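You operate a simulated robot arm through the tools that you are given. There is no shell and no other tool. Be economical: measure what you need, move in short steps, check, and stop when the job is done.

You run a simulated two-armed robot. Do the job below in one go: nothing can be reset, and whatever is moved stays where it is left.

Task
Push the dye locker door shut. Push the hot rinse heater door shut. Take the purple scoop and leave it on the end of the short wall bench. Take the yellow lug bracket and put it on top of the short wooden block. Carry the pale seal ring with both arms and set it on the middle shelf of the grey shelving. Fetch the teal drink bottle and stand it on the top of the wooden box. Put the white-banded bag on the middle island bench top away on the fitting bench top. Put the tall steel tube on the middle island bench top away on the shelf of the two-tier table. Close the left packing drawer. Take the white tape roll and put it on the long island bench top. Put the square wooden block on the shelf of the two-tier table. Take the brown brush and put it on the top of the wooden box. Put the brown carton that says "bolts" from the short island bench top on the drain board and the brown carton labelled "clips" on the shelf under the green-legged table. Pull the left cabinet door open. The order is free. Set down upright: yellow lug bracket, teal drink bottle, white-banded bag, tall steel tube, brown carton.
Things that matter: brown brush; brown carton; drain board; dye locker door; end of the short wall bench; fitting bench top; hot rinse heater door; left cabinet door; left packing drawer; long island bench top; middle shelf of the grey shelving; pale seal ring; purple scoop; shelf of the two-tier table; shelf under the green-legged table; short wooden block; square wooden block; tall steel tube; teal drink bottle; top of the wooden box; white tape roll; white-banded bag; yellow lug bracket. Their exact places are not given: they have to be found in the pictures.

The check looks at the end state, three seconds after you hand in, the way a careful person would. Anything else that was tipped, shoved, dropped, spilled or broken makes it a failure. Lids that push on must go on centred and level and be pressed home; caps that screw on are set level and turned clockwise until they are tight.

Robot
Two 7-joint arms with two-finger parallel grippers on one trunk, on a base that drives. Base frame: it is fixed to the floor where the robot stands at the start and does not move with it; the origin is under the middle of the robot, x ahead of it, y to its left, z up. Lengths are in m, angles in rad, forces in N, time in s.
The left shoulder is at the start at [0.03, 0.119, 0.935], the right one opposite. With the tool pointing down near the work surface each hand reaches from about 0.22 to 0.66 m from the robot's upright axis, wherever it stands, measured 20 degrees to its own side. Places, roughly: brown brush (11x5x7 cm) [-0.8, -7.2, 0.8]; brown carton [-4.75, -4, 0.75]; drain board [-6.4, -6, 0.8]; dye locker door [0.4, 0.2, 0.7]; end of the short wall bench [3.6, 0.6, 0.5]; fitting bench top [6.1, -7.9, 0.8]; hot rinse heater door [3.4, -1, 0.8]; left cabinet door [-6.3, -0.4, 0.9]; left packing drawer [3.2, -9.4, 0.7]; long island bench top [-2.9, -7.4, 0.8]; middle shelf of the grey shelving [6.4, -4.3, 0.9]; pale seal ring (24x20x4 cm) [4.9, -5.8, 0.7]; purple scoop (10x9x10 cm) [4.8, -3, 0.8]; shelf of the two-tier table [-0.2, -7.2, 0.3]; shelf under the green-legged table [-3.6, -2.7, 0.3]; short wooden block (9x6x5 cm) [4.3, -3.2, 0.8]; square wooden block (7x7x7 cm) [-1, -9.6, 0.8]; tall steel tube (4x4x6 cm) [1.9, -7.5, 0.8]; teal drink bottle (7x7x21 cm) [3.4, -7.5, 0.9]; top of the wooden box [3.3, -5.5, 0.9]; white tape roll (7x7x4 cm) [-1.3, -9.5, 0.8]; white-banded bag (11x8x13 cm) [2.2, -7.6, 0.8]; yellow lug bracket (5x5x7 cm) [4.6, -3.3, 0.8]. Payload 3.43 kg a hand.
Tool frame (each hand has its own): the origin (TCP) lies between the finger pads and is the grasp point; the fingertips stand 0.03 m ahead of it; z points along the fingers, y is the line along which they close. The gripper opens to 0.094 m. The fingers are 0.028 m wide and 0.01 m thick; the gripper's body (0.05 by 0.096 m) begins 0.055 m behind the TCP.
Orientation is that of the tool frame in the base frame, as [roll, pitch, yaw] about the fixed x, y, z axes, in that order (R = Rz(yaw) Ry(pitch) Rx(roll)). With the fingers straight down and closing along the base's y, the tool's x points along the base's -x, its y along +y and its z along -z.

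Tools
- The arms move only by the tool apply_moves. It takes "left_steps", "right_steps" or both (then of equal length, played together; a hand with none holds still); each is a list of rows, each a list of 3 entries, a list of its own where there are three numbers: the shift along the base's x, y, z in m, then the turn, a rotation vector about the base's x, y, z in rad, then the gripper command, from -1 (fully open) to 1 (shut), values between in proportion. In form: [[[x, y, z], [rx, ry, rz], gripper], ...]. A call has 1 to 12 rows; each row shifts and turns the commanded pose from where the row before left it. Rows are played at 5 a second. More than 0.05 m and 0.15 rad between two rows, or a gripper value outside its range, and nothing of the call is played. A pose out of reach is approached as far as the arm can. The call stops where the force on the tool passes 40 N (or 10 N more than at its start, if that is more) or the arm is blocked; 0.2 s more then pass. The fingers move at their own pace (about 0.072 m/s each) and stop on an object; they squeeze with about 31 N. The grip force told is the motor's: it shows also when the fingers shut on nothing. Time passes only in rows, and 0.2 s behind the last, so rows that do not move let the fingers close. The reply holds the time, the measured pose of the TCP, the force on the tool along the base axes, the opening and the grip force, in the units named above and with some noise, with the torque about the TCP (base axes, N m) and any sound that the robot's microphone picked up.
- Cameras (640 x 400 px; columns grow to the right, rows downward): "scene" is now at [0.032, 0.0186, 1.6279]; the picture's right is [0.32, -0.95, 0.00], its down [-0.83, -0.27, -0.49] and it looks along [0.47, 0.16, -0.87] (base axes); focal length 276 px, centre (320, 200). "left" rides on the left gripper at [0.076, -0.014, -0.102] in its tool frame; the picture's right is [0.18, 0.98, 0.00], its down [-0.75, 0.14, -0.64] and it looks along [-0.63, 0.12, 0.77] (tool axes); focal length 243 px, centre (320, 200). "right" rides on the right gripper at [0.076, 0.014, -0.102] in its tool frame; the picture's right is [-0.18, 0.98, 0.00], its down [-0.75, -0.14, -0.64] and it looks along [-0.63, -0.12, 0.77] (tool axes); focal length 243 px, centre (320, 200).
- get_image(camera): a new picture of that camera. It takes no simulated time.
- slide_trunk(by): slides the trunk up (or, below 0, down) by that many m; the arms and the scene camera ride with it, the base frame stays. It gives what a move gives, with no picture.
- steer(legs): drives the robot by 1 to 6 legs, each [ahead, turn to the left] in m and rad, along the robot's own axes; the way and the turn of a leg run together, so that a leg with both is an arc; at most 1.5 m and 3.142 rad a leg. The arms and the cameras ride along, it lands a little off, and it stops where it bumps. It gives what a move gives.
- turn_head(pan, tilt): turns the head with the scene camera to pan (to the left, within 2.496 rad either way) and tilt (down, from -0.506 to 1.204), counted from straight ahead of the robot. It gives what a move gives.
- probe_pixels(camera, pixels): for up to 12 pixels [column, row] of the newest picture of that camera ("zoom" is the newest enlarged one), the place [x, y, z] in the base frame of the surface seen there, good to about 0.003 m. It takes no simulated time.
- close_up(camera, box): a new picture of the part [left, top, right, bottom] of that camera's present view, enlarged. It takes no simulated time.
- close_job(): hands the job in; it is judged then, once.

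Keep the steps short. Do not move on a guess: measure, check each grasp and each placing, and mend mistakes. In all there are 385 turns and 370 pictures (those below and enlarged ones count). Leave the grippers open and the arms clear of the work at the hand-in unless told otherwise, and finish with a single line.

The tools are called after "Request:" by a JSON object that holds its "name" and its "arguments". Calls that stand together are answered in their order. apply_moves: Moves the arms, as the interface text tells. Its arguments: {"type":"object","properties":{"left_steps":{"type":"array"},"right_steps":{"type":"array"}},"required":[]} The other tools are called the same way: slide_trunk (by) slides the trunk up or down; steer (legs) drives the base; turn_head (pan, tilt) turns the head that bears the scene camera; get_image (camera) takes a picture; probe_pixels (camera, pixels) gives the place of the surface under pixels of a picture; close_up (camera, box) takes an enlarged picture of a part of a camera's view; close_job () hands the job in.

At the start:

```text
time: 0.0
left_position: [0.3267, 0.2793, 0.7985]
left_tcp_rot: [3.141, 0.001, 3.141]
left_wrist_force: [-0.2, 0.0, 0.6]
left_moment: [-0.01, -0.02, -0.01]
left_grip_width: 0.094
left_finger_force: 0.0
right_position: [0.3633, -0.0081, 0.8502]
right_tcp_rot: [3.141, 0.001, 3.14]
right_wrist_force: [0.8, -0.1, -0.1]
right_moment: [0.01, 0.01, 0.0]
right_grip_width: 0.0941
right_finger_force: 0.2
trunk travel left (down, up): [-0.2, 0.21]
robot x, y, heading: [0.0005, 0.002, -0.002]
head pan, tilt: [0.321, 1.054]
```

scene: 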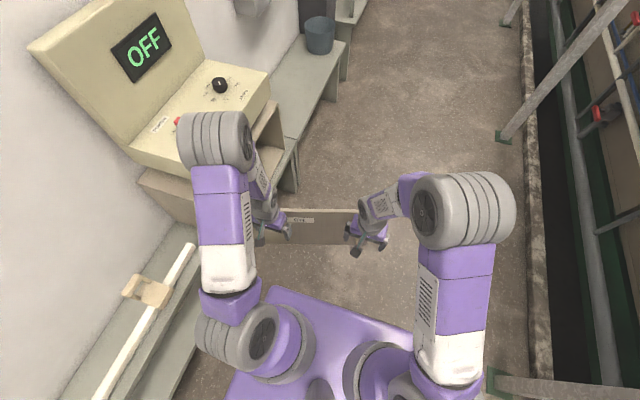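
right: 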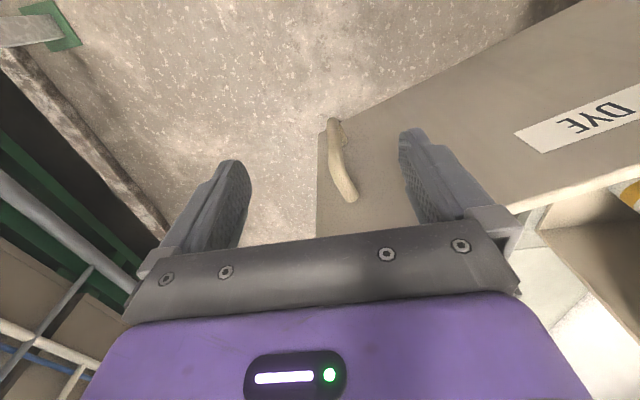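
left: 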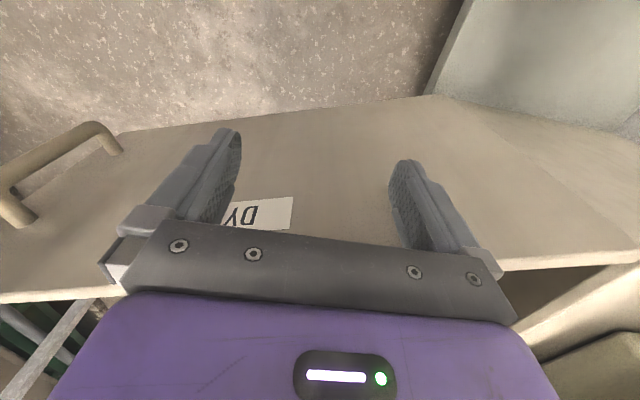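

I see the door plate of the dye locker ahead between the arms, around scene (320,225). I'll measure it from the hand pictures and look wider.

Request:
{"name": "probe_pixels", "arguments": {"camera": "scene", "pixels": [[285, 212], [352, 212], [320, 240], [150, 185], [270, 110], [285, 160], [190, 230], [150, 260], [320, 35], [250, 180]]}}

Request:
{"name": "probe_pixels", "arguments": {"camera": "left", "pixels": [[100, 140], [20, 210], [270, 210], [430, 110], [620, 250], [560, 300], [10, 295], [300, 130]]}}

Request:
{"name": "probe_pixels", "arguments": {"camera": "right", "pixels": [[330, 120], [350, 195], [322, 230], [590, 120], [545, 190], [620, 20], [600, 260]]}}

Request:
{"name": "turn_head", "arguments": {"pan": 0.5, "tilt": 0.5}}

Request:
{"name": "get_image", "arguments": {"camera": "scene"}}

```text
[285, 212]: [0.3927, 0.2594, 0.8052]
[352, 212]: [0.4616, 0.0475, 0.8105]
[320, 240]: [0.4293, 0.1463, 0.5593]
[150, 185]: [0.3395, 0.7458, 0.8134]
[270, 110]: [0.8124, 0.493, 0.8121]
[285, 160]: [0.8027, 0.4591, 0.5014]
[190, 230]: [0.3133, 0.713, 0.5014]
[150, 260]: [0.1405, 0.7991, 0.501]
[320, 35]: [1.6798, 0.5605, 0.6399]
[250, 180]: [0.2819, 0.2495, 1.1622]
```

```text
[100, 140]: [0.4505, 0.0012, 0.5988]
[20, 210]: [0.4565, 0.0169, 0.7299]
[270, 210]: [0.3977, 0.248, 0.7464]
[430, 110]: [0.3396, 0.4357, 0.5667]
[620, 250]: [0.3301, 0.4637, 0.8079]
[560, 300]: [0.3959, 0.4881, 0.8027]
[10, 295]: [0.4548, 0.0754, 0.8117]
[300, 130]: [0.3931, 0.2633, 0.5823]
```

```text
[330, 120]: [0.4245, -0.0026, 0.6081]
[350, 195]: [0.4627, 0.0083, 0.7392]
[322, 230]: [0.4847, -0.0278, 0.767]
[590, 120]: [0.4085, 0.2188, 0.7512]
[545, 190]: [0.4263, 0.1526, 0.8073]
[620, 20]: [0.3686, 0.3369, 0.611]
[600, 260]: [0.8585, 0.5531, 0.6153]
```

```text
time: 1.0
left_position: [0.3259, 0.2798, 0.7987]
left_tcp_rot: [-3.14, 0.0, -3.139]
left_wrist_force: [0.6, 0.2, -0.3]
left_moment: [0.02, -0.01, 0.03]
left_grip_width: 0.0939
left_finger_force: 0.0
right_position: [0.3627, -0.0082, 0.8504]
right_tcp_rot: [-3.14, 0.001, -3.141]
right_wrist_force: [0.3, -0.5, 0.1]
right_moment: [0.01, -0.01, -0.01]
right_grip_width: 0.0938
right_finger_force: 0.1
trunk travel left (down, up): [-0.2, 0.21]
robot x, y, heading: [-0.0027, 0.0002, 0.004]
head pan, tilt: [0.499, 0.499]
```

```text
366 pictures are left
```

scene: 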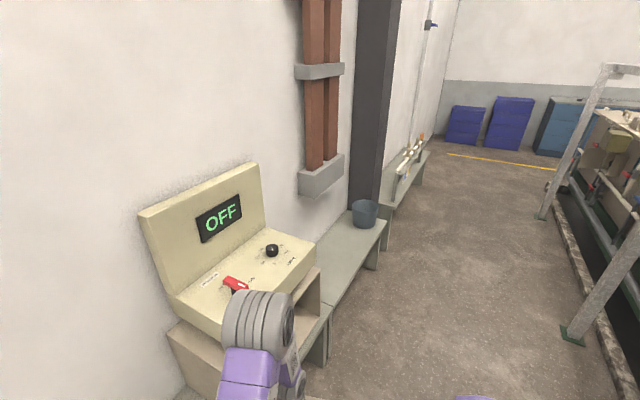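

The door is a plate from the hinge near (0.33,0.47) to its tip near (0.485,-0.03), z 0.56–0.81; it shuts toward +x, onto y≈0.48. I close the left fingers, go in front of it at y≈0.18, and push along the arc.

Request:
{"name": "apply_moves", "arguments": {"left_steps": [[[0.0, -0.05, 0], [0, 0, 0], 1], [[0.03, -0.05, 0], [0, 0, 0], 1], [[0, 0, -0.045], [0, 0, 0], 1], [[0.048, 0, 0], [0, 0, 0], 1], [[0.03, 0.015, 0], [0, 0, 0], 1], [[0.03, 0.012, 0], [0, 0, 0], 1], [[0.028, 0.017, 0], [0, 0, 0], 1], [[0.025, 0.018, 0], [0, 0, 0], 1], [[0.023, 0.021, 0], [0, 0, 0], 1], [[0.022, 0.023, 0], [0, 0, 0], 1], [[0.018, 0.026, 0], [0, 0, 0], 1], [[0.017, 0.026, 0], [0, 0, 0], 1]]}}

Request:
{"name": "turn_head", "arguments": {"pan": 0.4, "tilt": 0.95}}

Request:
{"name": "get_image", "arguments": {"camera": "scene"}}

```text
refused: row 2 steps farther than a row can; nothing moved
```

```text
time: 1.9
left_position: [0.3265, 0.2791, 0.7988]
left_tcp_rot: [-3.142, -0.002, 3.141]
left_wrist_force: [-0.1, -0.4, -0.2]
left_moment: [-0.02, 0.0, 0.0]
left_grip_width: 0.0941
left_finger_force: 0.1
right_position: [0.3641, -0.0092, 0.8512]
right_tcp_rot: [3.141, 0.0, 3.141]
right_wrist_force: [0.3, 0.0, -0.2]
right_moment: [-0.04, -0.03, -0.01]
right_grip_width: 0.094
right_finger_force: 0.0
trunk travel left (down, up): [-0.2, 0.21]
robot x, y, heading: [-0.002, -0.0019, 0.002]
head pan, tilt: [0.4, 0.949]
```

```text
365 pictures are left
```

scene: 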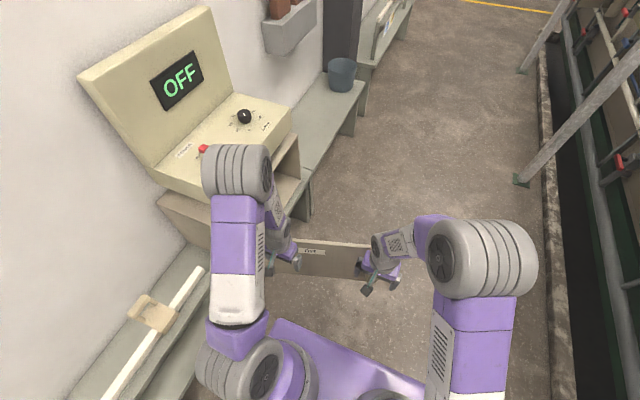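

The second row was too long; I split it and keep the same path.

Request:
{"name": "apply_moves", "arguments": {"left_steps": [[[0.0, -0.05, 0], [0, 0, 0], 1], [[0.01, -0.048, 0], [0, 0, 0], 1], [[0.01, 0, -0.045], [0, 0, 0], 1], [[0.048, 0, 0], [0, 0, 0], 1], [[0.04, 0.015, 0], [0, 0, 0], 1], [[0.03, 0.012, 0], [0, 0, 0], 1], [[0.028, 0.017, 0], [0, 0, 0], 1], [[0.025, 0.018, 0], [0, 0, 0], 1], [[0.023, 0.021, 0], [0, 0, 0], 1], [[0.022, 0.023, 0], [0, 0, 0], 1], [[0.018, 0.026, 0], [0, 0, 0], 1], [[0.017, 0.026, 0], [0, 0, 0], 1]]}}

Request:
{"name": "get_image", "arguments": {"camera": "scene"}}

```text
time: 4.5
left_position: [0.5971, 0.3401, 0.7525]
left_tcp_rot: [-3.139, 0.0, 3.142]
left_wrist_force: [0.1, 0.0, 0.2]
left_moment: [0.03, 0.0, -0.04]
left_grip_width: 0.0
left_finger_force: 30.8
right_position: [0.3641, -0.0085, 0.8498]
right_tcp_rot: [-3.142, 0.0, 3.14]
right_wrist_force: [0.0, 0.3, -0.6]
right_moment: [-0.02, 0.0, 0.02]
right_grip_width: 0.0939
right_finger_force: 0.0
trunk travel left (down, up): [-0.2, 0.21]
robot x, y, heading: [-0.0022, 0.0002, -0.001]
head pan, tilt: [0.4, 0.949]
```

```text
364 pictures are left
```

scene: 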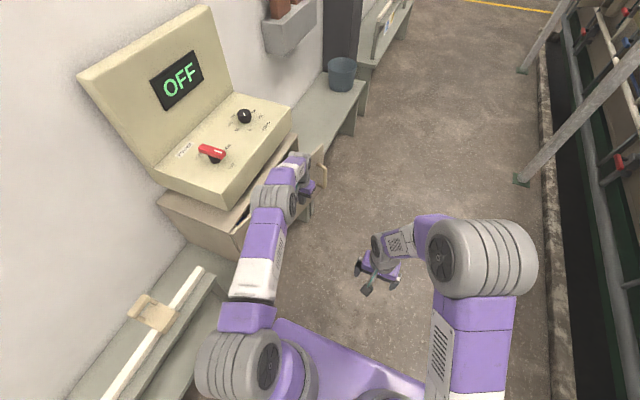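

The door follows. I keep on, tilting the fingers toward the locker so that the hand's body stays clear of the machine above.

Request:
{"name": "apply_moves", "arguments": {"left_steps": [[[0.008, 0.012, 0], [0.15, 0, 0], 1], [[0.008, 0.017, 0], [0.15, 0, 0], 1], [[0.005, 0.02, 0], [0.15, 0, 0], 1], [[0.005, 0.02, 0], [0.1, 0, 0], 1], [[0.0, 0.02, 0], [0, 0, 0], 1], [[0.0, 0.02, 0], [0, 0, 0], 1], [[0.0, 0.02, 0], [0, 0, 0], 1], [[0.0, 0.02, 0], [0, 0, 0], 1]]}}

Request:
{"name": "get_image", "arguments": {"camera": "scene"}}

```text
time: 6.1
left_position: [0.6104, 0.4479, 0.7538]
left_tcp_rot: [2.619, 0.001, 3.135]
left_wrist_force: [-1.5, -10.7, 4.1]
left_moment: [-0.14, 0.16, 0.07]
left_grip_width: 0.0
left_finger_force: 30.8
left hand out of reach, approached as far as the arm can: row 5, 6, 7, 8
right_position: [0.3626, -0.0099, 0.8499]
right_tcp_rot: [-3.141, 0.004, 3.138]
right_wrist_force: [-0.3, 0.4, 0.3]
right_moment: [-0.02, -0.01, 0.0]
right_grip_width: 0.094
right_finger_force: 0.1
trunk travel left (down, up): [-0.2, 0.21]
robot x, y, heading: [0.0001, -0.0009, 0.001]
head pan, tilt: [0.4, 0.949]
stopped in row 8 (left hand): the force on the tool passed its limit at 50 N (the readings are from after the stop); the commanded pose is now the measured one
```

```text
363 pictures are left
```

scene: 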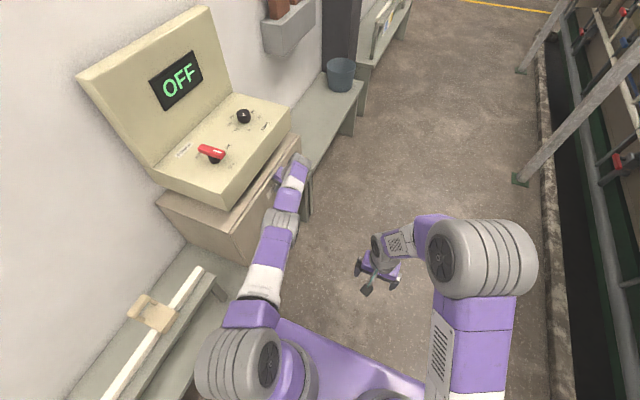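

The push met 50 N: it seems shut. I draw the hand back and look.

Request:
{"name": "apply_moves", "arguments": {"left_steps": [[[-0.01, -0.045, 0.0], [-0.12, 0, 0], -1], [[-0.045, -0.02, 0], [-0.13, 0, 0], -1], [[-0.045, -0.02, 0.0], [-0.13, 0, 0], -1], [[-0.045, -0.01, 0.01], [-0.12, 0, 0], -1], [[-0.045, -0.01, 0.015], [0, 0, 0], -1], [[-0.045, -0.01, 0.015], [0, 0, 0], -1], [[-0.045, -0.01, 0.015], [0, 0, 0], -1], [[-0.03, -0.01, 0.015], [0, 0, 0], -1]]}}

Request:
{"name": "get_image", "arguments": {"camera": "scene"}}

Request:
{"name": "turn_head", "arguments": {"pan": -0.5, "tilt": 0.3}}

Request:
{"name": "get_image", "arguments": {"camera": "scene"}}

```text
time: 7.9
left_position: [0.5898, 0.4106, 0.7402]
left_tcp_rot: [3.115, 0.0, 3.136]
left_wrist_force: [-0.2, -3.9, -3.0]
left_moment: [-0.14, 0.03, 0.04]
left_grip_width: 0.0919
left_finger_force: 0.0
left hand out of reach, approached as far as the arm can: row 1, 2, 3, 4, 5, 6, 7, 8
right_position: [0.3632, -0.0095, 0.8497]
right_tcp_rot: [-3.141, -0.001, 3.137]
right_wrist_force: [0.2, 0.6, 0.9]
right_moment: [-0.01, 0.02, 0.01]
right_grip_width: 0.094
right_finger_force: 0.1
trunk travel left (down, up): [-0.2, 0.21]
robot x, y, heading: [0.0001, 0.0024, -0.007]
head pan, tilt: [0.4, 0.949]
```

```text
362 pictures are left
```

scene: 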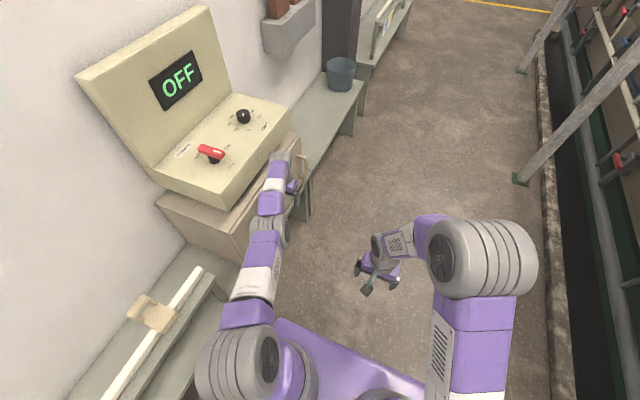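

```text
time: 9.1
left_position: [0.5906, 0.4106, 0.7406]
left_tcp_rot: [3.116, 0.003, 3.135]
left_wrist_force: [-0.4, -6.2, -3.8]
left_moment: [-0.2, 0.05, 0.02]
left_grip_width: 0.0907
left_finger_force: 0.0
right_position: [0.3639, -0.0093, 0.8502]
right_tcp_rot: [3.14, -0.002, 3.139]
right_wrist_force: [0.0, 0.1, -0.2]
right_moment: [-0.03, 0.03, 0.0]
right_grip_width: 0.0942
right_finger_force: 0.1
trunk travel left (down, up): [-0.2, 0.21]
robot x, y, heading: [0.0021, -0.0015, -0.004]
head pan, tilt: [-0.499, 0.3]
```

```text
361 pictures are left
```

scene: 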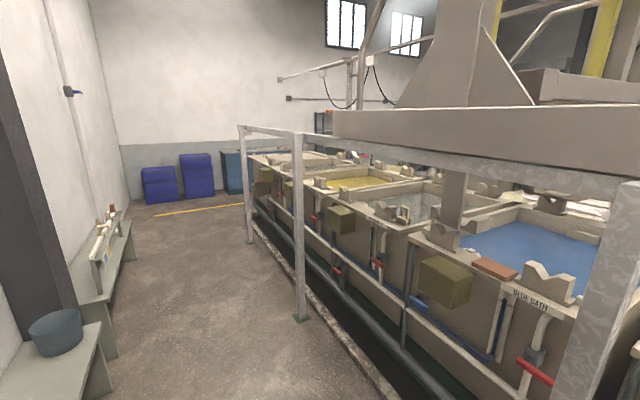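

The left arm did not follow (reported out of reach). I try again with a pull back and up in small steps.

Request:
{"name": "apply_moves", "arguments": {"left_steps": [[[-0.03, -0.03, 0.0], [0, 0, 0], 0.5], [[-0.03, -0.03, 0.0], [0, 0, 0], 0.5], [[-0.03, -0.03, 0.0], [0, 0, 0], 0.5]]}}

```text
time: 9.9
left_position: [0.6027, 0.3577, 0.7131]
left_tcp_rot: [3.114, 0.002, 3.136]
left_wrist_force: [0.8, -0.4, -0.2]
left_moment: [-0.02, -0.01, 0.0]
left_grip_width: 0.0234
left_finger_force: 0.1
left hand out of reach, approached as far as the arm can: row 1, 2, 3
right_position: [0.3635, -0.0093, 0.8511]
right_tcp_rot: [3.14, 0.0, 3.138]
right_wrist_force: [0.1, 0.0, 0.5]
right_moment: [-0.02, 0.02, 0.01]
right_grip_width: 0.0941
right_finger_force: 0.0
trunk travel left (down, up): [-0.2, 0.21]
robot x, y, heading: [0.0012, 0.0007, -0.005]
head pan, tilt: [-0.499, 0.3]
```

It is moving, arm nearly straight. I continue toward the body.

Request:
{"name": "apply_moves", "arguments": {"left_steps": [[[-0.03, -0.03, 0.02], [0, 0, 0], -1], [[-0.04, -0.0, 0.02], [0, 0, 0], -1], [[-0.04, 0, 0.02], [0, 0, 0], -1], [[-0.04, 0, 0.02], [0, 0, 0], -1]]}}

Request:
{"name": "turn_head", "arguments": {"pan": 0.4, "tilt": 0.95}}

Request:
{"name": "get_image", "arguments": {"camera": "scene"}}

```text
time: 10.9
left_position: [0.609, 0.3659, 0.7489]
left_tcp_rot: [3.117, 0.002, 3.137]
left_wrist_force: [0.5, -0.6, -0.4]
left_moment: [-0.01, -0.02, 0.04]
left_grip_width: 0.0938
left_finger_force: 0.1
left hand out of reach, approached as far as the arm can: row 1, 2, 3, 4
right_position: [0.3644, -0.0102, 0.8498]
right_tcp_rot: [-3.141, 0.002, 3.14]
right_wrist_force: [0.0, 0.4, -0.1]
right_moment: [0.0, 0.0, -0.04]
right_grip_width: 0.0941
right_finger_force: 0.0
trunk travel left (down, up): [-0.2, 0.21]
robot x, y, heading: [0.0014, 0.0052, -0.002]
head pan, tilt: [-0.499, 0.3]
```

```text
time: 12.1
left_position: [0.6084, 0.3658, 0.7485]
left_tcp_rot: [3.116, 0.0, 3.137]
left_wrist_force: [-0.2, 0.2, 0.1]
left_moment: [0.0, 0.01, 0.04]
left_grip_width: 0.094
left_finger_force: 0.0
right_position: [0.3644, -0.0099, 0.8503]
right_tcp_rot: [-3.141, 0.0, 3.138]
right_wrist_force: [-0.4, 0.4, -0.4]
right_moment: [-0.01, 0.01, -0.01]
right_grip_width: 0.0937
right_finger_force: 0.1
trunk travel left (down, up): [-0.2, 0.21]
robot x, y, heading: [0.0043, -0.0046, -0.002]
head pan, tilt: [0.4, 0.949]
```

```text
360 pictures are left
```

scene: 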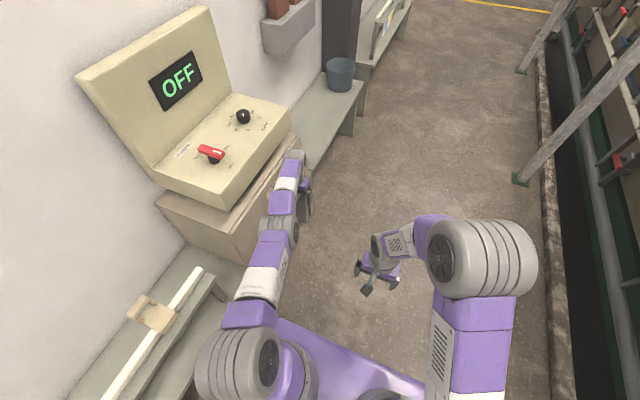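

I test with one still row whether the commanded pose itself is out of reach.

Request:
{"name": "apply_moves", "arguments": {"left_steps": [[[0, 0, 0], [0, 0, 0], -1]]}}

```text
time: 12.5
left_position: [0.6096, 0.3649, 0.7481]
left_tcp_rot: [3.117, 0.002, 3.134]
left_wrist_force: [0.3, 0.9, -0.3]
left_moment: [-0.04, 0.0, -0.01]
left_grip_width: 0.0943
left_finger_force: 0.1
right_position: [0.363, -0.0096, 0.849]
right_tcp_rot: [-3.141, 0.001, 3.14]
right_wrist_force: [0.4, 0.3, 0.0]
right_moment: [-0.01, 0.01, -0.01]
right_grip_width: 0.0941
right_finger_force: 0.0
trunk travel left (down, up): [-0.2, 0.21]
robot x, y, heading: [-0.0017, -0.0044, -0.009]
head pan, tilt: [0.4, 0.949]
```

The commanded pose follows the measured one; the arm is just straight. I tilt the fingers forward to bend the elbow, then pull in.

Request:
{"name": "apply_moves", "arguments": {"left_steps": [[[0, 0, 0], [0, -0.14, 0], -1], [[0, 0, 0], [0, -0.14, 0], -1], [[0, -0.02, 0], [0, -0.14, 0], -1]]}}

Request:
{"name": "apply_moves", "arguments": {"left_steps": [[[-0.03, -0.01, 0], [0, 0, 0], -1], [[-0.03, -0.01, 0], [0, 0, 0], -1], [[-0.03, -0.01, 0], [0, 0, 0], -1]]}}

```text
time: 13.3
left_position: [0.6811, 0.3685, 0.7284]
left_tcp_rot: [3.114, 0.423, 3.134]
left_wrist_force: [0.1, -0.4, 0.0]
left_moment: [-0.02, -0.02, -0.02]
left_grip_width: 0.094
left_finger_force: 0.1
left hand out of reach, approached as far as the arm can: row 1, 2, 3
right_position: [0.3627, -0.0103, 0.8499]
right_tcp_rot: [3.141, 0.0, 3.139]
right_wrist_force: [0.1, -0.1, -0.3]
right_moment: [0.01, 0.01, -0.03]
right_grip_width: 0.0938
right_finger_force: 0.0
trunk travel left (down, up): [-0.2, 0.21]
robot x, y, heading: [-0.0011, 0.0006, -0.003]
head pan, tilt: [0.4, 0.949]
```

```text
time: 14.1
left_position: [0.6774, 0.3679, 0.7147]
left_tcp_rot: [3.114, 0.42, 3.136]
left_wrist_force: [0.1, 0.0, -0.4]
left_moment: [-0.03, -0.01, 0.02]
left_grip_width: 0.094
left_finger_force: 0.1
left hand out of reach, approached as far as the arm can: row 1, 2, 3
right_position: [0.3637, -0.0097, 0.8496]
right_tcp_rot: [-3.14, 0.002, 3.138]
right_wrist_force: [0.1, 0.6, 1.2]
right_moment: [0.0, -0.01, -0.01]
right_grip_width: 0.0939
right_finger_force: 0.0
trunk travel left (down, up): [-0.2, 0.21]
robot x, y, heading: [-0.0022, -0.0004, -0.001]
head pan, tilt: [0.4, 0.949]
```

The forearm seems locked straight. I swing the hand sideways to the right to bring it out of line.

Request:
{"name": "apply_moves", "arguments": {"left_steps": [[[-0.01, -0.045, 0], [0, 0, 0], -1], [[-0.01, -0.045, 0], [0, 0, 0], -1], [[-0.01, -0.045, 0], [0, 0, 0], -1], [[-0.02, -0.04, 0], [0, 0, 0], -1], [[-0.02, -0.04, 0], [0, 0, 0], -1], [[-0.03, -0.0, 0], [0, 0, 0], -1], [[-0.04, 0, 0], [0, 0, 0], -1]]}}

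Request:
{"name": "get_image", "arguments": {"camera": "scene"}}

```text
time: 15.7
left_position: [0.6822, 0.1502, 0.6615]
left_tcp_rot: [3.116, 0.413, 3.106]
left_wrist_force: [-4.5, -0.3, -5.7]
left_moment: [0.01, -0.47, 0.0]
left_grip_width: 0.094
left_finger_force: 0.2
left hand out of reach, approached as far as the arm can: row 1, 2, 3, 4, 5, 6, 7
right_position: [0.3617, -0.0103, 0.8509]
right_tcp_rot: [3.141, 0.0, 3.137]
right_wrist_force: [0.0, -0.2, -0.2]
right_moment: [0.0, -0.01, 0.01]
right_grip_width: 0.094
right_finger_force: 0.0
trunk travel left (down, up): [-0.2, 0.21]
robot x, y, heading: [0.0004, -0.0033, -0.004]
head pan, tilt: [0.4, 0.949]
```

```text
359 pictures are left
```

scene: 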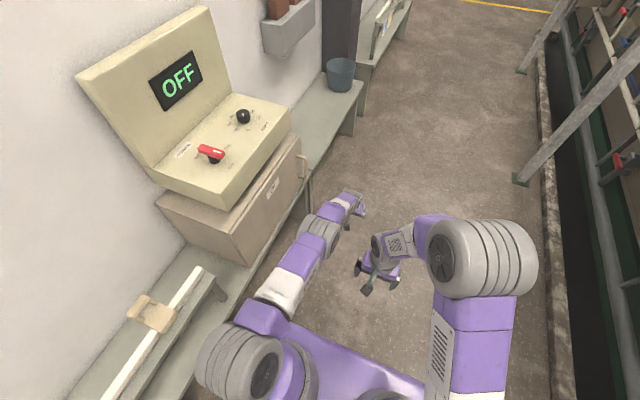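

The dye door is shut (label DYE flat at (272,190)). Now the left arm must be folded; I lift while pulling in.

Request:
{"name": "apply_moves", "arguments": {"left_steps": [[[0, 0, 0.04], [0, 0, 0], -1], [[0, 0, 0.04], [0, 0, 0], -1], [[0, 0, 0.04], [0, 0, 0], -1], [[0, 0, 0.04], [0, 0, 0], -1], [[0, 0, 0.04], [0, 0, 0], -1], [[-0.04, 0, 0.0], [0, 0, 0], -1], [[-0.04, 0, 0.0], [0, 0, 0], -1], [[-0.04, 0, 0.0], [0, 0, 0], -1]]}}

Request:
{"name": "get_image", "arguments": {"camera": "scene"}}

```text
time: 17.5
left_position: [0.5373, 0.1625, 0.8764]
left_tcp_rot: [3.113, 0.424, 3.136]
left_wrist_force: [0.9, 0.4, -0.7]
left_moment: [0.01, 0.03, 0.02]
left_grip_width: 0.0936
left_finger_force: 0.1
right_position: [0.3614, -0.0098, 0.8504]
right_tcp_rot: [3.141, -0.001, 3.14]
right_wrist_force: [-0.1, -0.8, -0.3]
right_moment: [-0.02, -0.02, -0.01]
right_grip_width: 0.094
right_finger_force: 0.0
trunk travel left (down, up): [-0.2, 0.21]
robot x, y, heading: [-0.0016, 0.0041, -0.004]
head pan, tilt: [0.4, 0.949]
```

```text
358 pictures are left
```

scene: 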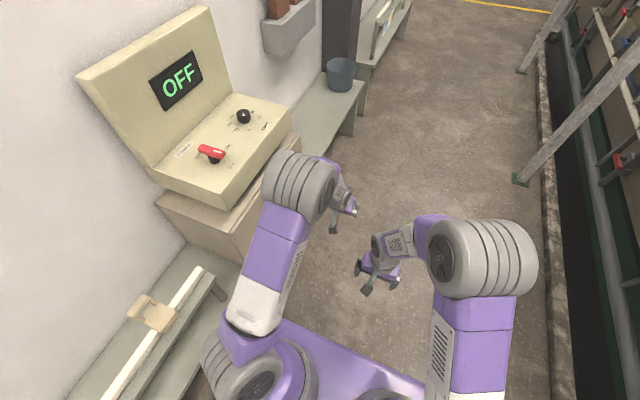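

Freed. I fold the left arm to a carrying pose by the body and bring the right one in line.

Request:
{"name": "apply_moves", "arguments": {"left_steps": [[[-0.04, 0.0, 0.01], [0, 0.14, 0], -1], [[-0.04, 0.0, 0.01], [0, 0.14, 0], -1], [[-0.04, 0.0, 0.01], [0.03, 0.14, 0], -1], [[-0.04, 0, 0.01], [0, 0, 0], -1], [[-0.04, 0, 0.01], [0, 0, 0], -1]], "right_steps": [[[-0.01, -0.03, 0.02], [0, 0, 0], -1], [[-0.01, -0.03, 0.02], [0, 0, 0], -1], [[-0.01, -0.03, 0.02], [0, 0, 0], -1], [[-0.01, -0.03, 0.02], [0, 0, 0], -1], [[0, -0.03, 0], [0, 0, 0], -1]]}}

Request:
{"name": "turn_head", "arguments": {"pan": -2.0, "tilt": 0.35}}

Request:
{"name": "get_image", "arguments": {"camera": "scene"}}

Request:
{"name": "turn_head", "arguments": {"pan": 2.4, "tilt": 0.4}}

Request:
{"name": "get_image", "arguments": {"camera": "scene"}}

```text
time: 18.7
left_position: [0.3362, 0.1615, 0.9266]
left_tcp_rot: [3.087, 0.004, 3.136]
left_wrist_force: [-0.2, 0.2, 0.2]
left_moment: [0.01, -0.03, 0.02]
left_grip_width: 0.094
left_finger_force: 0.0
right_position: [0.3216, -0.1612, 0.93]
right_tcp_rot: [-3.141, 0.0, 3.14]
right_wrist_force: [-0.6, -0.4, 0.0]
right_moment: [-0.02, 0.02, -0.02]
right_grip_width: 0.094
right_finger_force: 0.0
trunk travel left (down, up): [-0.2, 0.21]
robot x, y, heading: [-0.0003, -0.0023, -0.005]
head pan, tilt: [0.4, 0.949]
```

```text
time: 20.9
left_position: [0.3375, 0.1626, 0.9249]
left_tcp_rot: [3.087, 0.004, 3.135]
left_wrist_force: [-0.4, -0.1, -0.3]
left_moment: [-0.02, -0.01, -0.01]
left_grip_width: 0.094
left_finger_force: 0.1
right_position: [0.323, -0.1597, 0.9303]
right_tcp_rot: [3.141, 0.0, 3.14]
right_wrist_force: [-0.9, -0.9, 0.1]
right_moment: [0.01, 0.01, 0.01]
right_grip_width: 0.0939
right_finger_force: 0.0
trunk travel left (down, up): [-0.2, 0.21]
robot x, y, heading: [-0.0004, -0.0002, -0.002]
head pan, tilt: [-2.0, 0.351]
```

```text
357 pictures are left
```

scene: 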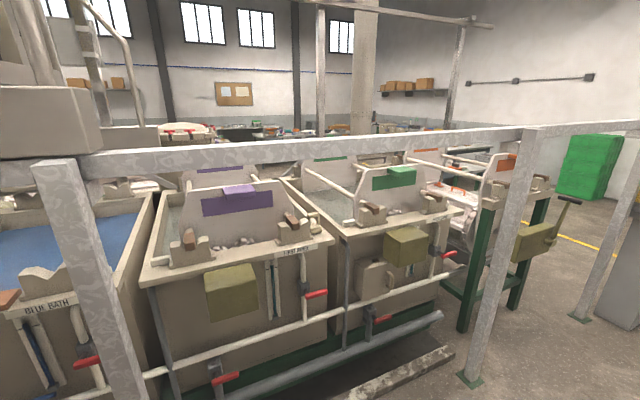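

```text
time: 24.5
left_position: [0.3367, 0.1624, 0.9255]
left_tcp_rot: [3.085, 0.003, 3.136]
left_wrist_force: [0.4, 0.3, 0.8]
left_moment: [0.03, 0.0, 0.0]
left_grip_width: 0.094
left_finger_force: 0.1
right_position: [0.3225, -0.159, 0.9307]
right_tcp_rot: [-3.141, 0.0, 3.141]
right_wrist_force: [0.0, 0.5, -0.6]
right_moment: [-0.01, 0.0, 0.01]
right_grip_width: 0.094
right_finger_force: 0.0
trunk travel left (down, up): [-0.2, 0.21]
robot x, y, heading: [0.002, 0.0008, -0.008]
head pan, tilt: [2.4, 0.4]
```

```text
356 pictures are left
```

scene: 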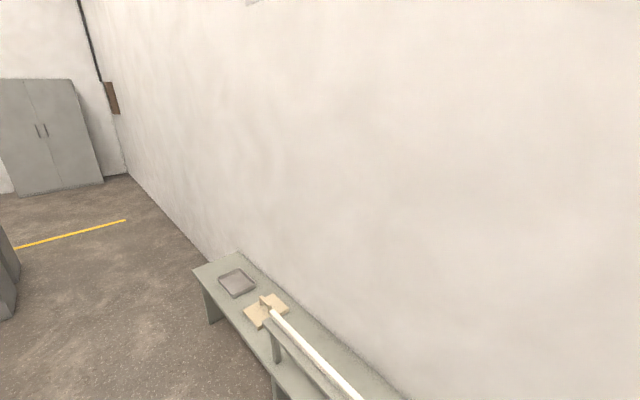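

To the right (+x) lie many jobs; the lane ahead along the wall is clear. I drive ahead 2 m and look toward the heater and the wall bench.

Request:
{"name": "steer", "arguments": {"legs": [[1.0, -0.05], [1.0, 0.05]]}}

Request:
{"name": "turn_head", "arguments": {"pan": -0.5, "tilt": 0.4}}

Request:
{"name": "get_image", "arguments": {"camera": "scene"}}

Request:
{"name": "turn_head", "arguments": {"pan": 0.4, "tilt": 0.4}}

Request:
{"name": "get_image", "arguments": {"camera": "scene"}}

```text
time: 34.5
left_position: [2.3354, 0.1066, 0.9255]
left_tcp_rot: [3.087, 0.002, 3.139]
left_wrist_force: [-0.5, -0.1, 0.8]
left_moment: [-0.01, 0.0, -0.03]
left_grip_width: 0.0939
left_finger_force: 0.0
right_position: [2.323, -0.2165, 0.9304]
right_tcp_rot: [3.141, 0.0, 3.142]
right_wrist_force: [-0.7, -0.2, 0.2]
right_moment: [0.02, 0.0, 0.0]
right_grip_width: 0.0941
right_finger_force: 0.0
trunk travel left (down, up): [-0.2, 0.21]
robot x, y, heading: [1.9987, -0.0604, 0.004]
head pan, tilt: [2.4, 0.4]
```

```text
time: 37.0
left_position: [2.3355, 0.1054, 0.9258]
left_tcp_rot: [3.085, 0.002, 3.137]
left_wrist_force: [0.8, -0.4, -0.1]
left_moment: [0.03, 0.01, 0.02]
left_grip_width: 0.0941
left_finger_force: 0.0
right_position: [2.3226, -0.2164, 0.9304]
right_tcp_rot: [3.142, 0.0, -3.139]
right_wrist_force: [0.2, 0.3, 0.3]
right_moment: [0.0, 0.05, 0.02]
right_grip_width: 0.0943
right_finger_force: 0.0
trunk travel left (down, up): [-0.2, 0.21]
robot x, y, heading: [1.9998, -0.0609, 0.01]
head pan, tilt: [-0.499, 0.4]
```

```text
355 pictures are left
```

scene: 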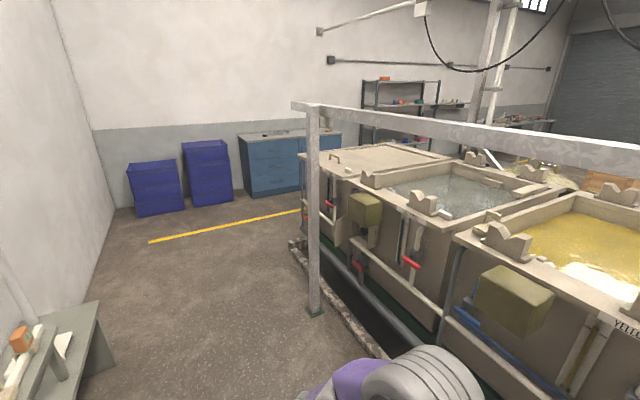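

```text
time: 38.2
left_position: [2.3351, 0.1063, 0.9261]
left_tcp_rot: [3.085, 0.005, 3.137]
left_wrist_force: [-0.2, -0.2, -0.1]
left_moment: [0.03, -0.01, -0.01]
left_grip_width: 0.0941
left_finger_force: 0.1
right_position: [2.3236, -0.2175, 0.9299]
right_tcp_rot: [-3.141, 0.0, -3.14]
right_wrist_force: [0.5, 0.0, 0.1]
right_moment: [0.01, -0.03, 0.0]
right_grip_width: 0.0939
right_finger_force: 0.0
trunk travel left (down, up): [-0.2, 0.21]
robot x, y, heading: [2.0005, -0.0565, -0.002]
head pan, tilt: [0.4, 0.4]
```

```text
354 pictures are left
```

scene: 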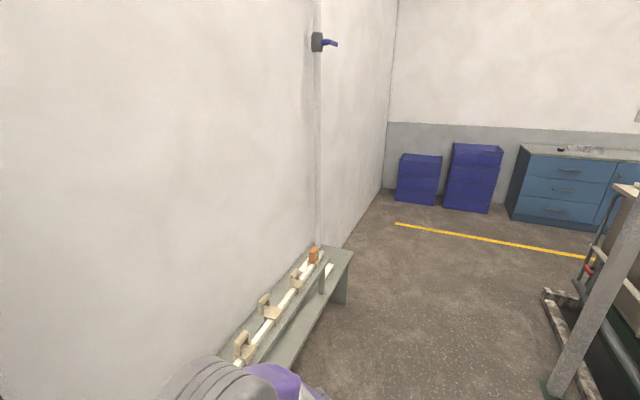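

I look closer at the tank sides and probe for the heater at (3.4,-1).

Request:
{"name": "turn_head", "arguments": {"pan": -0.5, "tilt": 0.4}}

Request:
{"name": "close_up", "arguments": {"camera": "scene", "box": [290, 140, 490, 290]}}

Request:
{"name": "probe_pixels", "arguments": {"camera": "zoom", "pixels": [[230, 215], [290, 215], [230, 280], [290, 320], [65, 100], [75, 340], [330, 150], [460, 480]]}}

```text
time: 39.4
left_position: [2.3358, 0.1073, 0.926]
left_tcp_rot: [3.084, 0.002, 3.139]
left_wrist_force: [0.8, -0.3, 0.4]
left_moment: [0.02, -0.03, 0.01]
left_grip_width: 0.0939
left_finger_force: 0.0
right_position: [2.3227, -0.2163, 0.9301]
right_tcp_rot: [-3.142, -0.001, -3.139]
right_wrist_force: [-0.1, 0.0, -0.1]
right_moment: [0.01, 0.03, 0.0]
right_grip_width: 0.0941
right_finger_force: 0.0
trunk travel left (down, up): [-0.2, 0.21]
robot x, y, heading: [1.9969, -0.0602, -0.0]
head pan, tilt: [-0.499, 0.4]
```

```text
2.67 times, centred on (390, 215) of scene
```

zoom: 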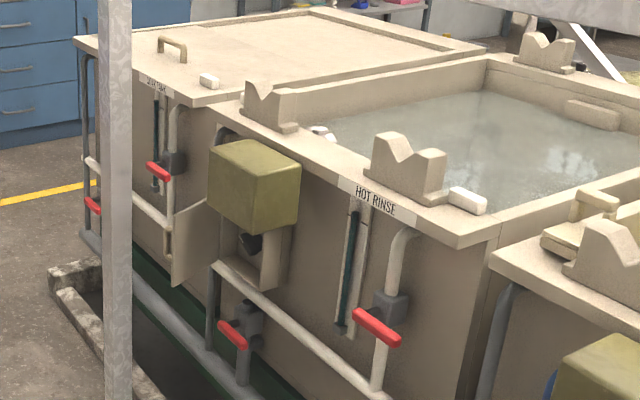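

```text
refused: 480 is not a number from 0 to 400
```

The heater box on the HOT RINSE tank has its small door open, at zoom (195,240), hinged on the far side. I measure it.

Request:
{"name": "probe_pixels", "arguments": {"camera": "zoom", "pixels": [[175, 215], [175, 280], [215, 205], [215, 260], [225, 265], [275, 285], [280, 235], [230, 215], [290, 215], [118, 100], [115, 380], [270, 275]]}}

Request:
{"name": "probe_pixels", "arguments": {"camera": "scene", "pixels": [[315, 310], [312, 110], [390, 355], [335, 270], [350, 262], [300, 240], [100, 305], [295, 165], [248, 190], [360, 175], [388, 185], [346, 156]]}}

```text
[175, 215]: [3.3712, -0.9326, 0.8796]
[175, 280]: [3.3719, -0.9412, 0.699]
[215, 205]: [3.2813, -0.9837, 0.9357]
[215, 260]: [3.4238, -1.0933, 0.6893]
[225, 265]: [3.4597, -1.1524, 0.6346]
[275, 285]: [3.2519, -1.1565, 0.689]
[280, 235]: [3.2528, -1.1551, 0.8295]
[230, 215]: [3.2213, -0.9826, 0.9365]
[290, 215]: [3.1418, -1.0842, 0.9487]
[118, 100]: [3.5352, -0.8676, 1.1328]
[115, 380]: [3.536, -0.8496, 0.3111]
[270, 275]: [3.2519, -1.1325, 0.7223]
```

```text
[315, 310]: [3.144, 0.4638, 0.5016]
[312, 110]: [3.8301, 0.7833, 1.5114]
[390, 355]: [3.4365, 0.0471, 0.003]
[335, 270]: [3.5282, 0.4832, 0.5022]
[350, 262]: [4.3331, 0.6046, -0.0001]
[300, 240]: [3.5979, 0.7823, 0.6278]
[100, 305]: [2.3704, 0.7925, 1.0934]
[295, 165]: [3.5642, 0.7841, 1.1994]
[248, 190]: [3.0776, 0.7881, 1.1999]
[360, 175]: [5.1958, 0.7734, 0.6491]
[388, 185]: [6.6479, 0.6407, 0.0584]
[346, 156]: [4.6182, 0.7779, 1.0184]
```

Door: hinge ≈(3.42,-1.09), tip ≈(3.37,-0.93), z 0.69–0.88; a post stands at (3.54,-0.86). I take a fresh picture and measure rail height and the curb.

Request:
{"name": "get_image", "arguments": {"camera": "scene"}}

Request:
{"name": "probe_pixels", "arguments": {"camera": "scene", "pixels": [[315, 312], [312, 112], [470, 125], [600, 150], [345, 345], [300, 250], [365, 225], [380, 250], [330, 330], [20, 340], [100, 320], [60, 325]]}}

```text
352 pictures are left
```

scene: 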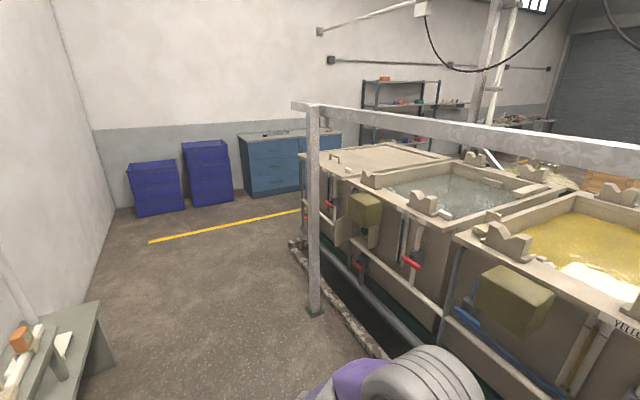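

```text
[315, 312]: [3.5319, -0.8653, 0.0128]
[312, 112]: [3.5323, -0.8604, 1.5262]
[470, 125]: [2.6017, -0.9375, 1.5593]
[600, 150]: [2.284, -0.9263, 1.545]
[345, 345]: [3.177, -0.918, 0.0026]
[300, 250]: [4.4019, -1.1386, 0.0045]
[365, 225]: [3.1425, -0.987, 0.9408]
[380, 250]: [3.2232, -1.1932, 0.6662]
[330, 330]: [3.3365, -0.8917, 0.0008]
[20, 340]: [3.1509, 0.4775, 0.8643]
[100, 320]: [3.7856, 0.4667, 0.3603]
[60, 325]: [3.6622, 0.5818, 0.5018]
```

The rail is high (z 1.5), the curb at y≈-0.92. I drive to about (3.3,-0.38), facing the heater (−y).

Request:
{"name": "steer", "arguments": {"legs": [[1.3, 0], [0, -1.571], [0.3, 0]]}}

Request:
{"name": "turn_head", "arguments": {"pan": 0.1, "tilt": 0.75}}

Request:
{"name": "get_image", "arguments": {"camera": "scene"}}

```text
time: 51.4
left_position: [3.4387, -0.7008, 0.9253]
left_tcp_rot: [3.087, 0.002, 1.531]
left_wrist_force: [0.3, -0.2, -0.9]
left_moment: [0.02, -0.01, -0.02]
left_grip_width: 0.0938
left_finger_force: 0.0
right_position: [3.1161, -0.6763, 0.9307]
right_tcp_rot: [-3.14, 0.002, 1.538]
right_wrist_force: [-0.1, 0.3, 0.5]
right_moment: [0.04, 0.0, 0.01]
right_grip_width: 0.094
right_finger_force: 0.2
trunk travel left (down, up): [-0.2, 0.21]
robot x, y, heading: [3.2839, -0.3631, -1.602]
head pan, tilt: [-0.499, 0.4]
```

```text
time: 52.4
left_position: [3.4372, -0.6987, 0.9257]
left_tcp_rot: [3.084, 0.004, 1.533]
left_wrist_force: [-0.1, 0.0, 0.0]
left_moment: [-0.01, -0.03, 0.02]
left_grip_width: 0.0937
left_finger_force: 0.1
right_position: [3.1152, -0.6766, 0.9298]
right_tcp_rot: [-3.14, 0.0, 1.538]
right_wrist_force: [0.0, -0.1, -0.6]
right_moment: [0.0, -0.03, 0.03]
right_grip_width: 0.0939
right_finger_force: 0.0
trunk travel left (down, up): [-0.2, 0.21]
robot x, y, heading: [3.286, -0.3589, -1.598]
head pan, tilt: [0.099, 0.75]
```

```text
351 pictures are left
```

scene: 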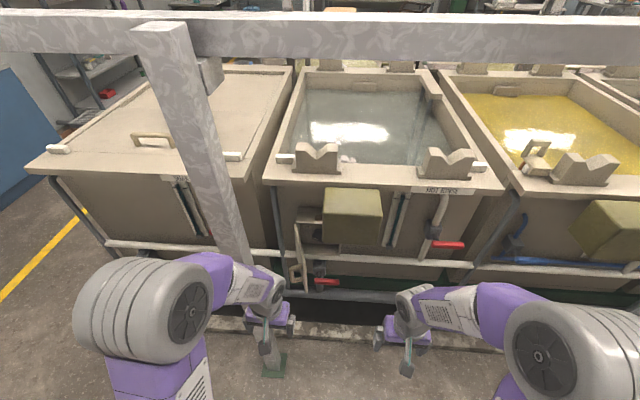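

I see the door edge at (300,255) left of the olive cover. I measure again from here.

Request:
{"name": "close_up", "arguments": {"camera": "scene", "box": [250, 170, 410, 300]}}

Request:
{"name": "probe_pixels", "arguments": {"camera": "zoom", "pixels": [[182, 210], [195, 275], [220, 350], [200, 175], [230, 190], [300, 270], [310, 185], [500, 185], [500, 280], [230, 300]]}}

```text
3.08 times, centred on (330, 235) of scene
```

zoom: 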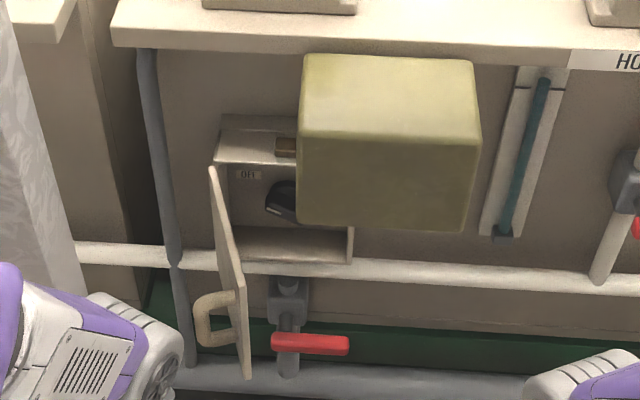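

```text
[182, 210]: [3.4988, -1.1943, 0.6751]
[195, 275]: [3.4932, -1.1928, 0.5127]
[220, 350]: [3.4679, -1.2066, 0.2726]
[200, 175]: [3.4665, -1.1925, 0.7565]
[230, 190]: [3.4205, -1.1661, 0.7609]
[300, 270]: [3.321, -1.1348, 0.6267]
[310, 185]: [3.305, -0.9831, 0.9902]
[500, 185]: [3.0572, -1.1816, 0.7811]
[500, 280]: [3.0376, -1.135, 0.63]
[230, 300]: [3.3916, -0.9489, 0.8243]
```

The handle stands out on the door's outer side near its tip, zoom (215,320). I measure handle and door.

Request:
{"name": "probe_pixels", "arguments": {"camera": "zoom", "pixels": [[203, 320], [225, 297], [225, 340], [245, 370], [240, 300], [225, 220], [212, 172], [222, 260], [300, 222]]}}

```text
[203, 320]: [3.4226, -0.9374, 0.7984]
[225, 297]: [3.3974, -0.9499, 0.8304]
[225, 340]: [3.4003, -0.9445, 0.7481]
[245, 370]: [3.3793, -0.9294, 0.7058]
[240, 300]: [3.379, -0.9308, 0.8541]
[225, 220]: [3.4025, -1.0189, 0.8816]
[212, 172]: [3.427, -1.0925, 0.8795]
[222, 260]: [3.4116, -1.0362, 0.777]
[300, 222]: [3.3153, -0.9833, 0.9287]
```

I tilt the left hand forward while moving it beside the door, fingers closed, above the handle (z≈0.86).

Request:
{"name": "apply_moves", "arguments": {"left_steps": [[[0, -0.03, -0.005], [-0.15, 0, 0], 1], [[0, -0.03, -0.005], [-0.15, 0, 0], 1], [[0, -0.025, -0.01], [-0.15, 0, 0], 1], [[0, -0.02, -0.01], [-0.15, 0, 0], 1], [[0, -0.02, -0.01], [-0.15, 0, 0], 1], [[0, -0.02, -0.01], [-0.15, 0, 0], 1], [[0, -0.02, -0.005], [-0.15, 0, 0], 1], [[0, -0.02, -0.005], [-0.1, 0, 0], 1]]}}

Request:
{"name": "get_image", "arguments": {"camera": "scene"}}

```text
time: 54.2
left_position: [3.4386, -0.8856, 0.8642]
left_tcp_rot: [3.0, 1.152, 1.477]
left_wrist_force: [0.0, 0.2, -0.2]
left_moment: [-0.04, 0.0, -0.02]
left_grip_width: 0.0
left_finger_force: 31.0
right_position: [3.1151, -0.676, 0.9312]
right_tcp_rot: [3.14, 0.001, 1.54]
right_wrist_force: [0.7, 0.1, 0.2]
right_moment: [-0.01, 0.01, -0.01]
right_grip_width: 0.094
right_finger_force: 0.1
trunk travel left (down, up): [-0.2, 0.21]
robot x, y, heading: [3.2838, -0.3583, -1.606]
head pan, tilt: [0.099, 0.75]
```

```text
349 pictures are left
```

scene: 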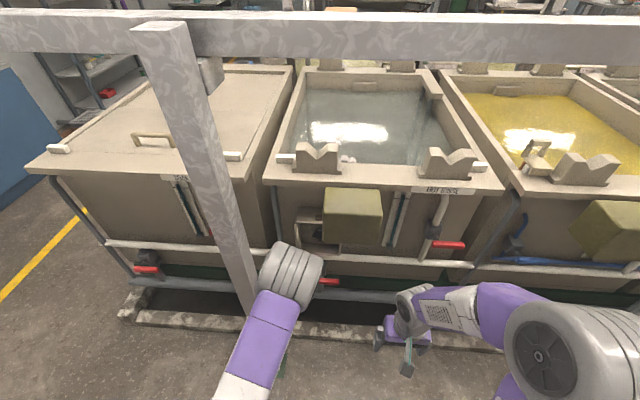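

The hand is beside the door. I push along the arc, then straight in until it is pressed shut.

Request:
{"name": "apply_moves", "arguments": {"left_steps": [[[-0.008, -0.045, 0], [0, 0, 0], 1], [[-0.035, -0.01, 0], [0, 0, 0], 1], [[-0.025, -0.01, 0], [0, 0, 0], 1], [[-0.02, -0.012, 0], [0, 0, 0], 1], [[-0.015, -0.02, 0], [0, 0, 0], 1], [[-0.01, -0.02, 0], [0, 0, 0], 1], [[0, -0.02, 0], [0, 0, 0], 1], [[0, -0.02, 0], [0, 0, 0], 1], [[0, -0.015, 0], [0, 0, 0], 1], [[0, -0.015, 0], [0, 0, 0], 1]]}}

Request:
{"name": "close_up", "arguments": {"camera": "scene", "box": [250, 170, 410, 300]}}

```text
time: 55.9
left_position: [3.3247, -1.0172, 0.8663]
left_tcp_rot: [3.002, 1.154, 1.479]
left_wrist_force: [5.1, 23.4, 11.4]
left_moment: [-1.18, 0.49, -0.69]
left_grip_width: 0.0002
left_finger_force: 31.3
right_position: [3.1165, -0.6755, 0.9306]
right_tcp_rot: [3.141, -0.001, 1.539]
right_wrist_force: [0.8, 0.1, -0.3]
right_moment: [0.06, -0.05, 0.01]
right_grip_width: 0.0939
right_finger_force: 0.1
trunk travel left (down, up): [-0.2, 0.21]
robot x, y, heading: [3.2848, -0.3569, -1.602]
head pan, tilt: [0.099, 0.75]
stopped in row 8 (left hand): the force on the tool passed its limit at 67 N (the readings are from after the stop); the commanded pose is now the measured one
```

```text
3.08 times, centred on (330, 235) of scene
```

zoom: 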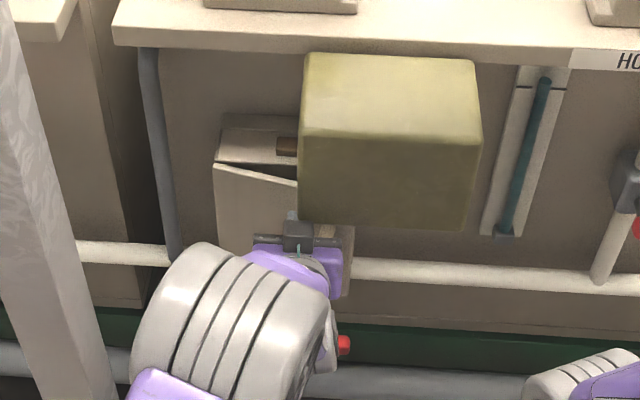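

Stopped at 67 N before fully shut. I back off and look at the door.

Request:
{"name": "apply_moves", "arguments": {"left_steps": [[[0.02, 0.03, 0.01], [0, 0, 0], 1], [[0.03, 0.03, 0.0], [0, 0, 0], 1], [[0.03, 0.03, 0.0], [0, 0, 0], 1]]}}

Request:
{"name": "close_up", "arguments": {"camera": "scene", "box": [250, 170, 410, 300]}}

Request:
{"name": "probe_pixels", "arguments": {"camera": "zoom", "pixels": [[215, 170], [220, 220], [260, 185], [292, 205], [270, 230], [250, 165], [340, 240], [345, 285], [285, 150]]}}

```text
time: 56.7
left_position: [3.405, -0.9288, 0.8764]
left_tcp_rot: [3.006, 1.148, 1.482]
left_wrist_force: [0.4, 0.2, 0.8]
left_moment: [0.02, -0.01, -0.02]
left_grip_width: 0.0001
left_finger_force: 31.1
right_position: [3.1169, -0.6752, 0.9301]
right_tcp_rot: [-3.141, -0.001, 1.54]
right_wrist_force: [1.0, -0.4, 1.0]
right_moment: [-0.01, 0.01, 0.0]
right_grip_width: 0.094
right_finger_force: 0.0
trunk travel left (down, up): [-0.2, 0.21]
robot x, y, heading: [3.2863, -0.3563, -1.603]
head pan, tilt: [0.099, 0.75]
```

```text
3.08 times, centred on (330, 235) of scene
```

zoom: 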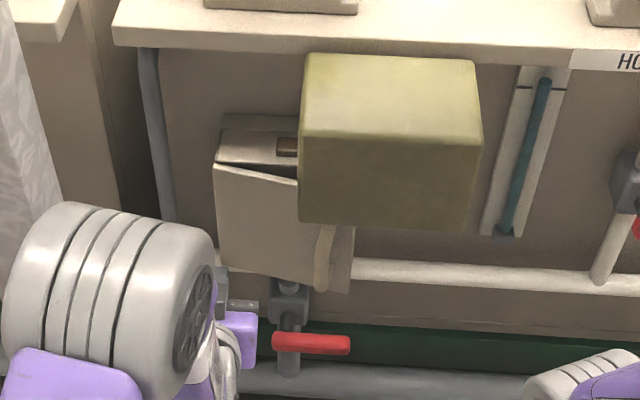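

```text
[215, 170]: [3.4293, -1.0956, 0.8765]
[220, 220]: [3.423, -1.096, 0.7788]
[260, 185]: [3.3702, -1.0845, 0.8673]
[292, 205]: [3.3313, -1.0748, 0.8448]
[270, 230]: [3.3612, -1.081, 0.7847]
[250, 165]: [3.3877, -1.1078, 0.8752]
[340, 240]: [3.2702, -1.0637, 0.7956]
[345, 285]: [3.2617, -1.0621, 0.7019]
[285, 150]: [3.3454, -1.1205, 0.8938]
```

The door stands ~12° open, tip at (3.26,-1.06). I push it at the handle (x≈3.285, z≈0.79).

Request:
{"name": "apply_moves", "arguments": {"left_steps": [[[-0.03, 0.01, -0.03], [0, 0, 0], 1], [[-0.04, 0, -0.03], [0, 0, 0], 1], [[-0.04, 0, -0.026], [0, 0, 0], 1], [[-0.01, -0.03, 0], [0, 0, 0], 1], [[0, -0.02, 0], [0, 0, 0], 1], [[0, -0.015, 0], [0, 0, 0], 1], [[0, -0.015, 0], [0, 0, 0], 1], [[0, -0.015, 0], [0, 0, 0], 1], [[0, -0.015, 0], [0, 0, 0], 1], [[0, -0.015, 0], [0, 0, 0], 1]]}}

Request:
{"name": "apply_moves", "arguments": {"left_steps": [[[0, 0.04, 0], [0, 0, 0], 1], [[0.03, 0.04, 0], [0, 0, 0], 1], [[0.04, 0.03, 0], [0, 0, 0], 1], [[0.04, 0.02, 0], [0, 0, 0], 1]]}}

Request:
{"name": "close_up", "arguments": {"camera": "scene", "box": [250, 170, 410, 300]}}

Request:
{"name": "probe_pixels", "arguments": {"camera": "zoom", "pixels": [[215, 170], [260, 185], [292, 205], [340, 240], [345, 285]]}}

```text
time: 58.6
left_position: [3.2841, -1.0129, 0.7871]
left_tcp_rot: [3.004, 1.139, 1.48]
left_wrist_force: [2.0, 19.8, 7.0]
left_moment: [-0.34, 0.02, 0.07]
left_grip_width: 0.0
left_finger_force: 30.7
right_position: [3.1163, -0.6758, 0.9296]
right_tcp_rot: [-3.14, 0.0, 1.537]
right_wrist_force: [0.5, -1.0, 0.4]
right_moment: [0.04, 0.02, 0.0]
right_grip_width: 0.0939
right_finger_force: 0.0
trunk travel left (down, up): [-0.2, 0.21]
robot x, y, heading: [3.2852, -0.3545, -1.606]
head pan, tilt: [0.099, 0.75]
stopped in row 9 (left hand): the force on the tool passed its limit at 44 N (the readings are from after the stop); the commanded pose is now the measured one
```

```text
time: 59.6
left_position: [3.3941, -0.8836, 0.7874]
left_tcp_rot: [3.009, 1.142, 1.482]
left_wrist_force: [0.2, -0.1, -0.2]
left_moment: [0.02, 0.01, -0.01]
left_grip_width: 0.0002
left_finger_force: 31.0
right_position: [3.1162, -0.6767, 0.9301]
right_tcp_rot: [-3.14, -0.001, 1.54]
right_wrist_force: [0.0, -1.1, 0.3]
right_moment: [0.0, 0.02, 0.02]
right_grip_width: 0.0941
right_finger_force: 0.0
trunk travel left (down, up): [-0.2, 0.21]
robot x, y, heading: [3.2829, -0.3587, -1.602]
head pan, tilt: [0.099, 0.75]
```

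```text
3.08 times, centred on (330, 235) of scene
```

zoom: 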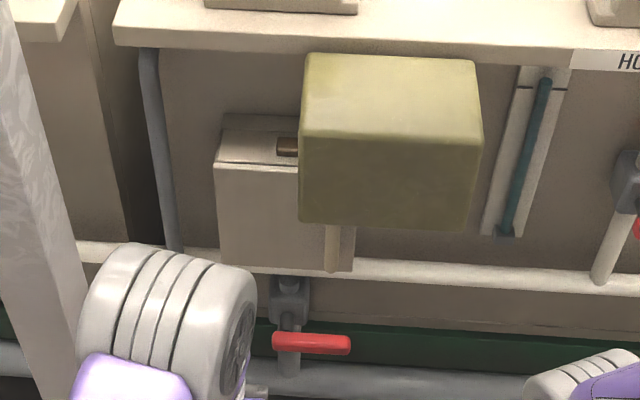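

```text
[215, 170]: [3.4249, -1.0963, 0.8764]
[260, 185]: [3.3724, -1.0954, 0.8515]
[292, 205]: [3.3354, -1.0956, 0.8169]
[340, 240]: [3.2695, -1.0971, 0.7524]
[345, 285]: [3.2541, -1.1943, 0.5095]
```

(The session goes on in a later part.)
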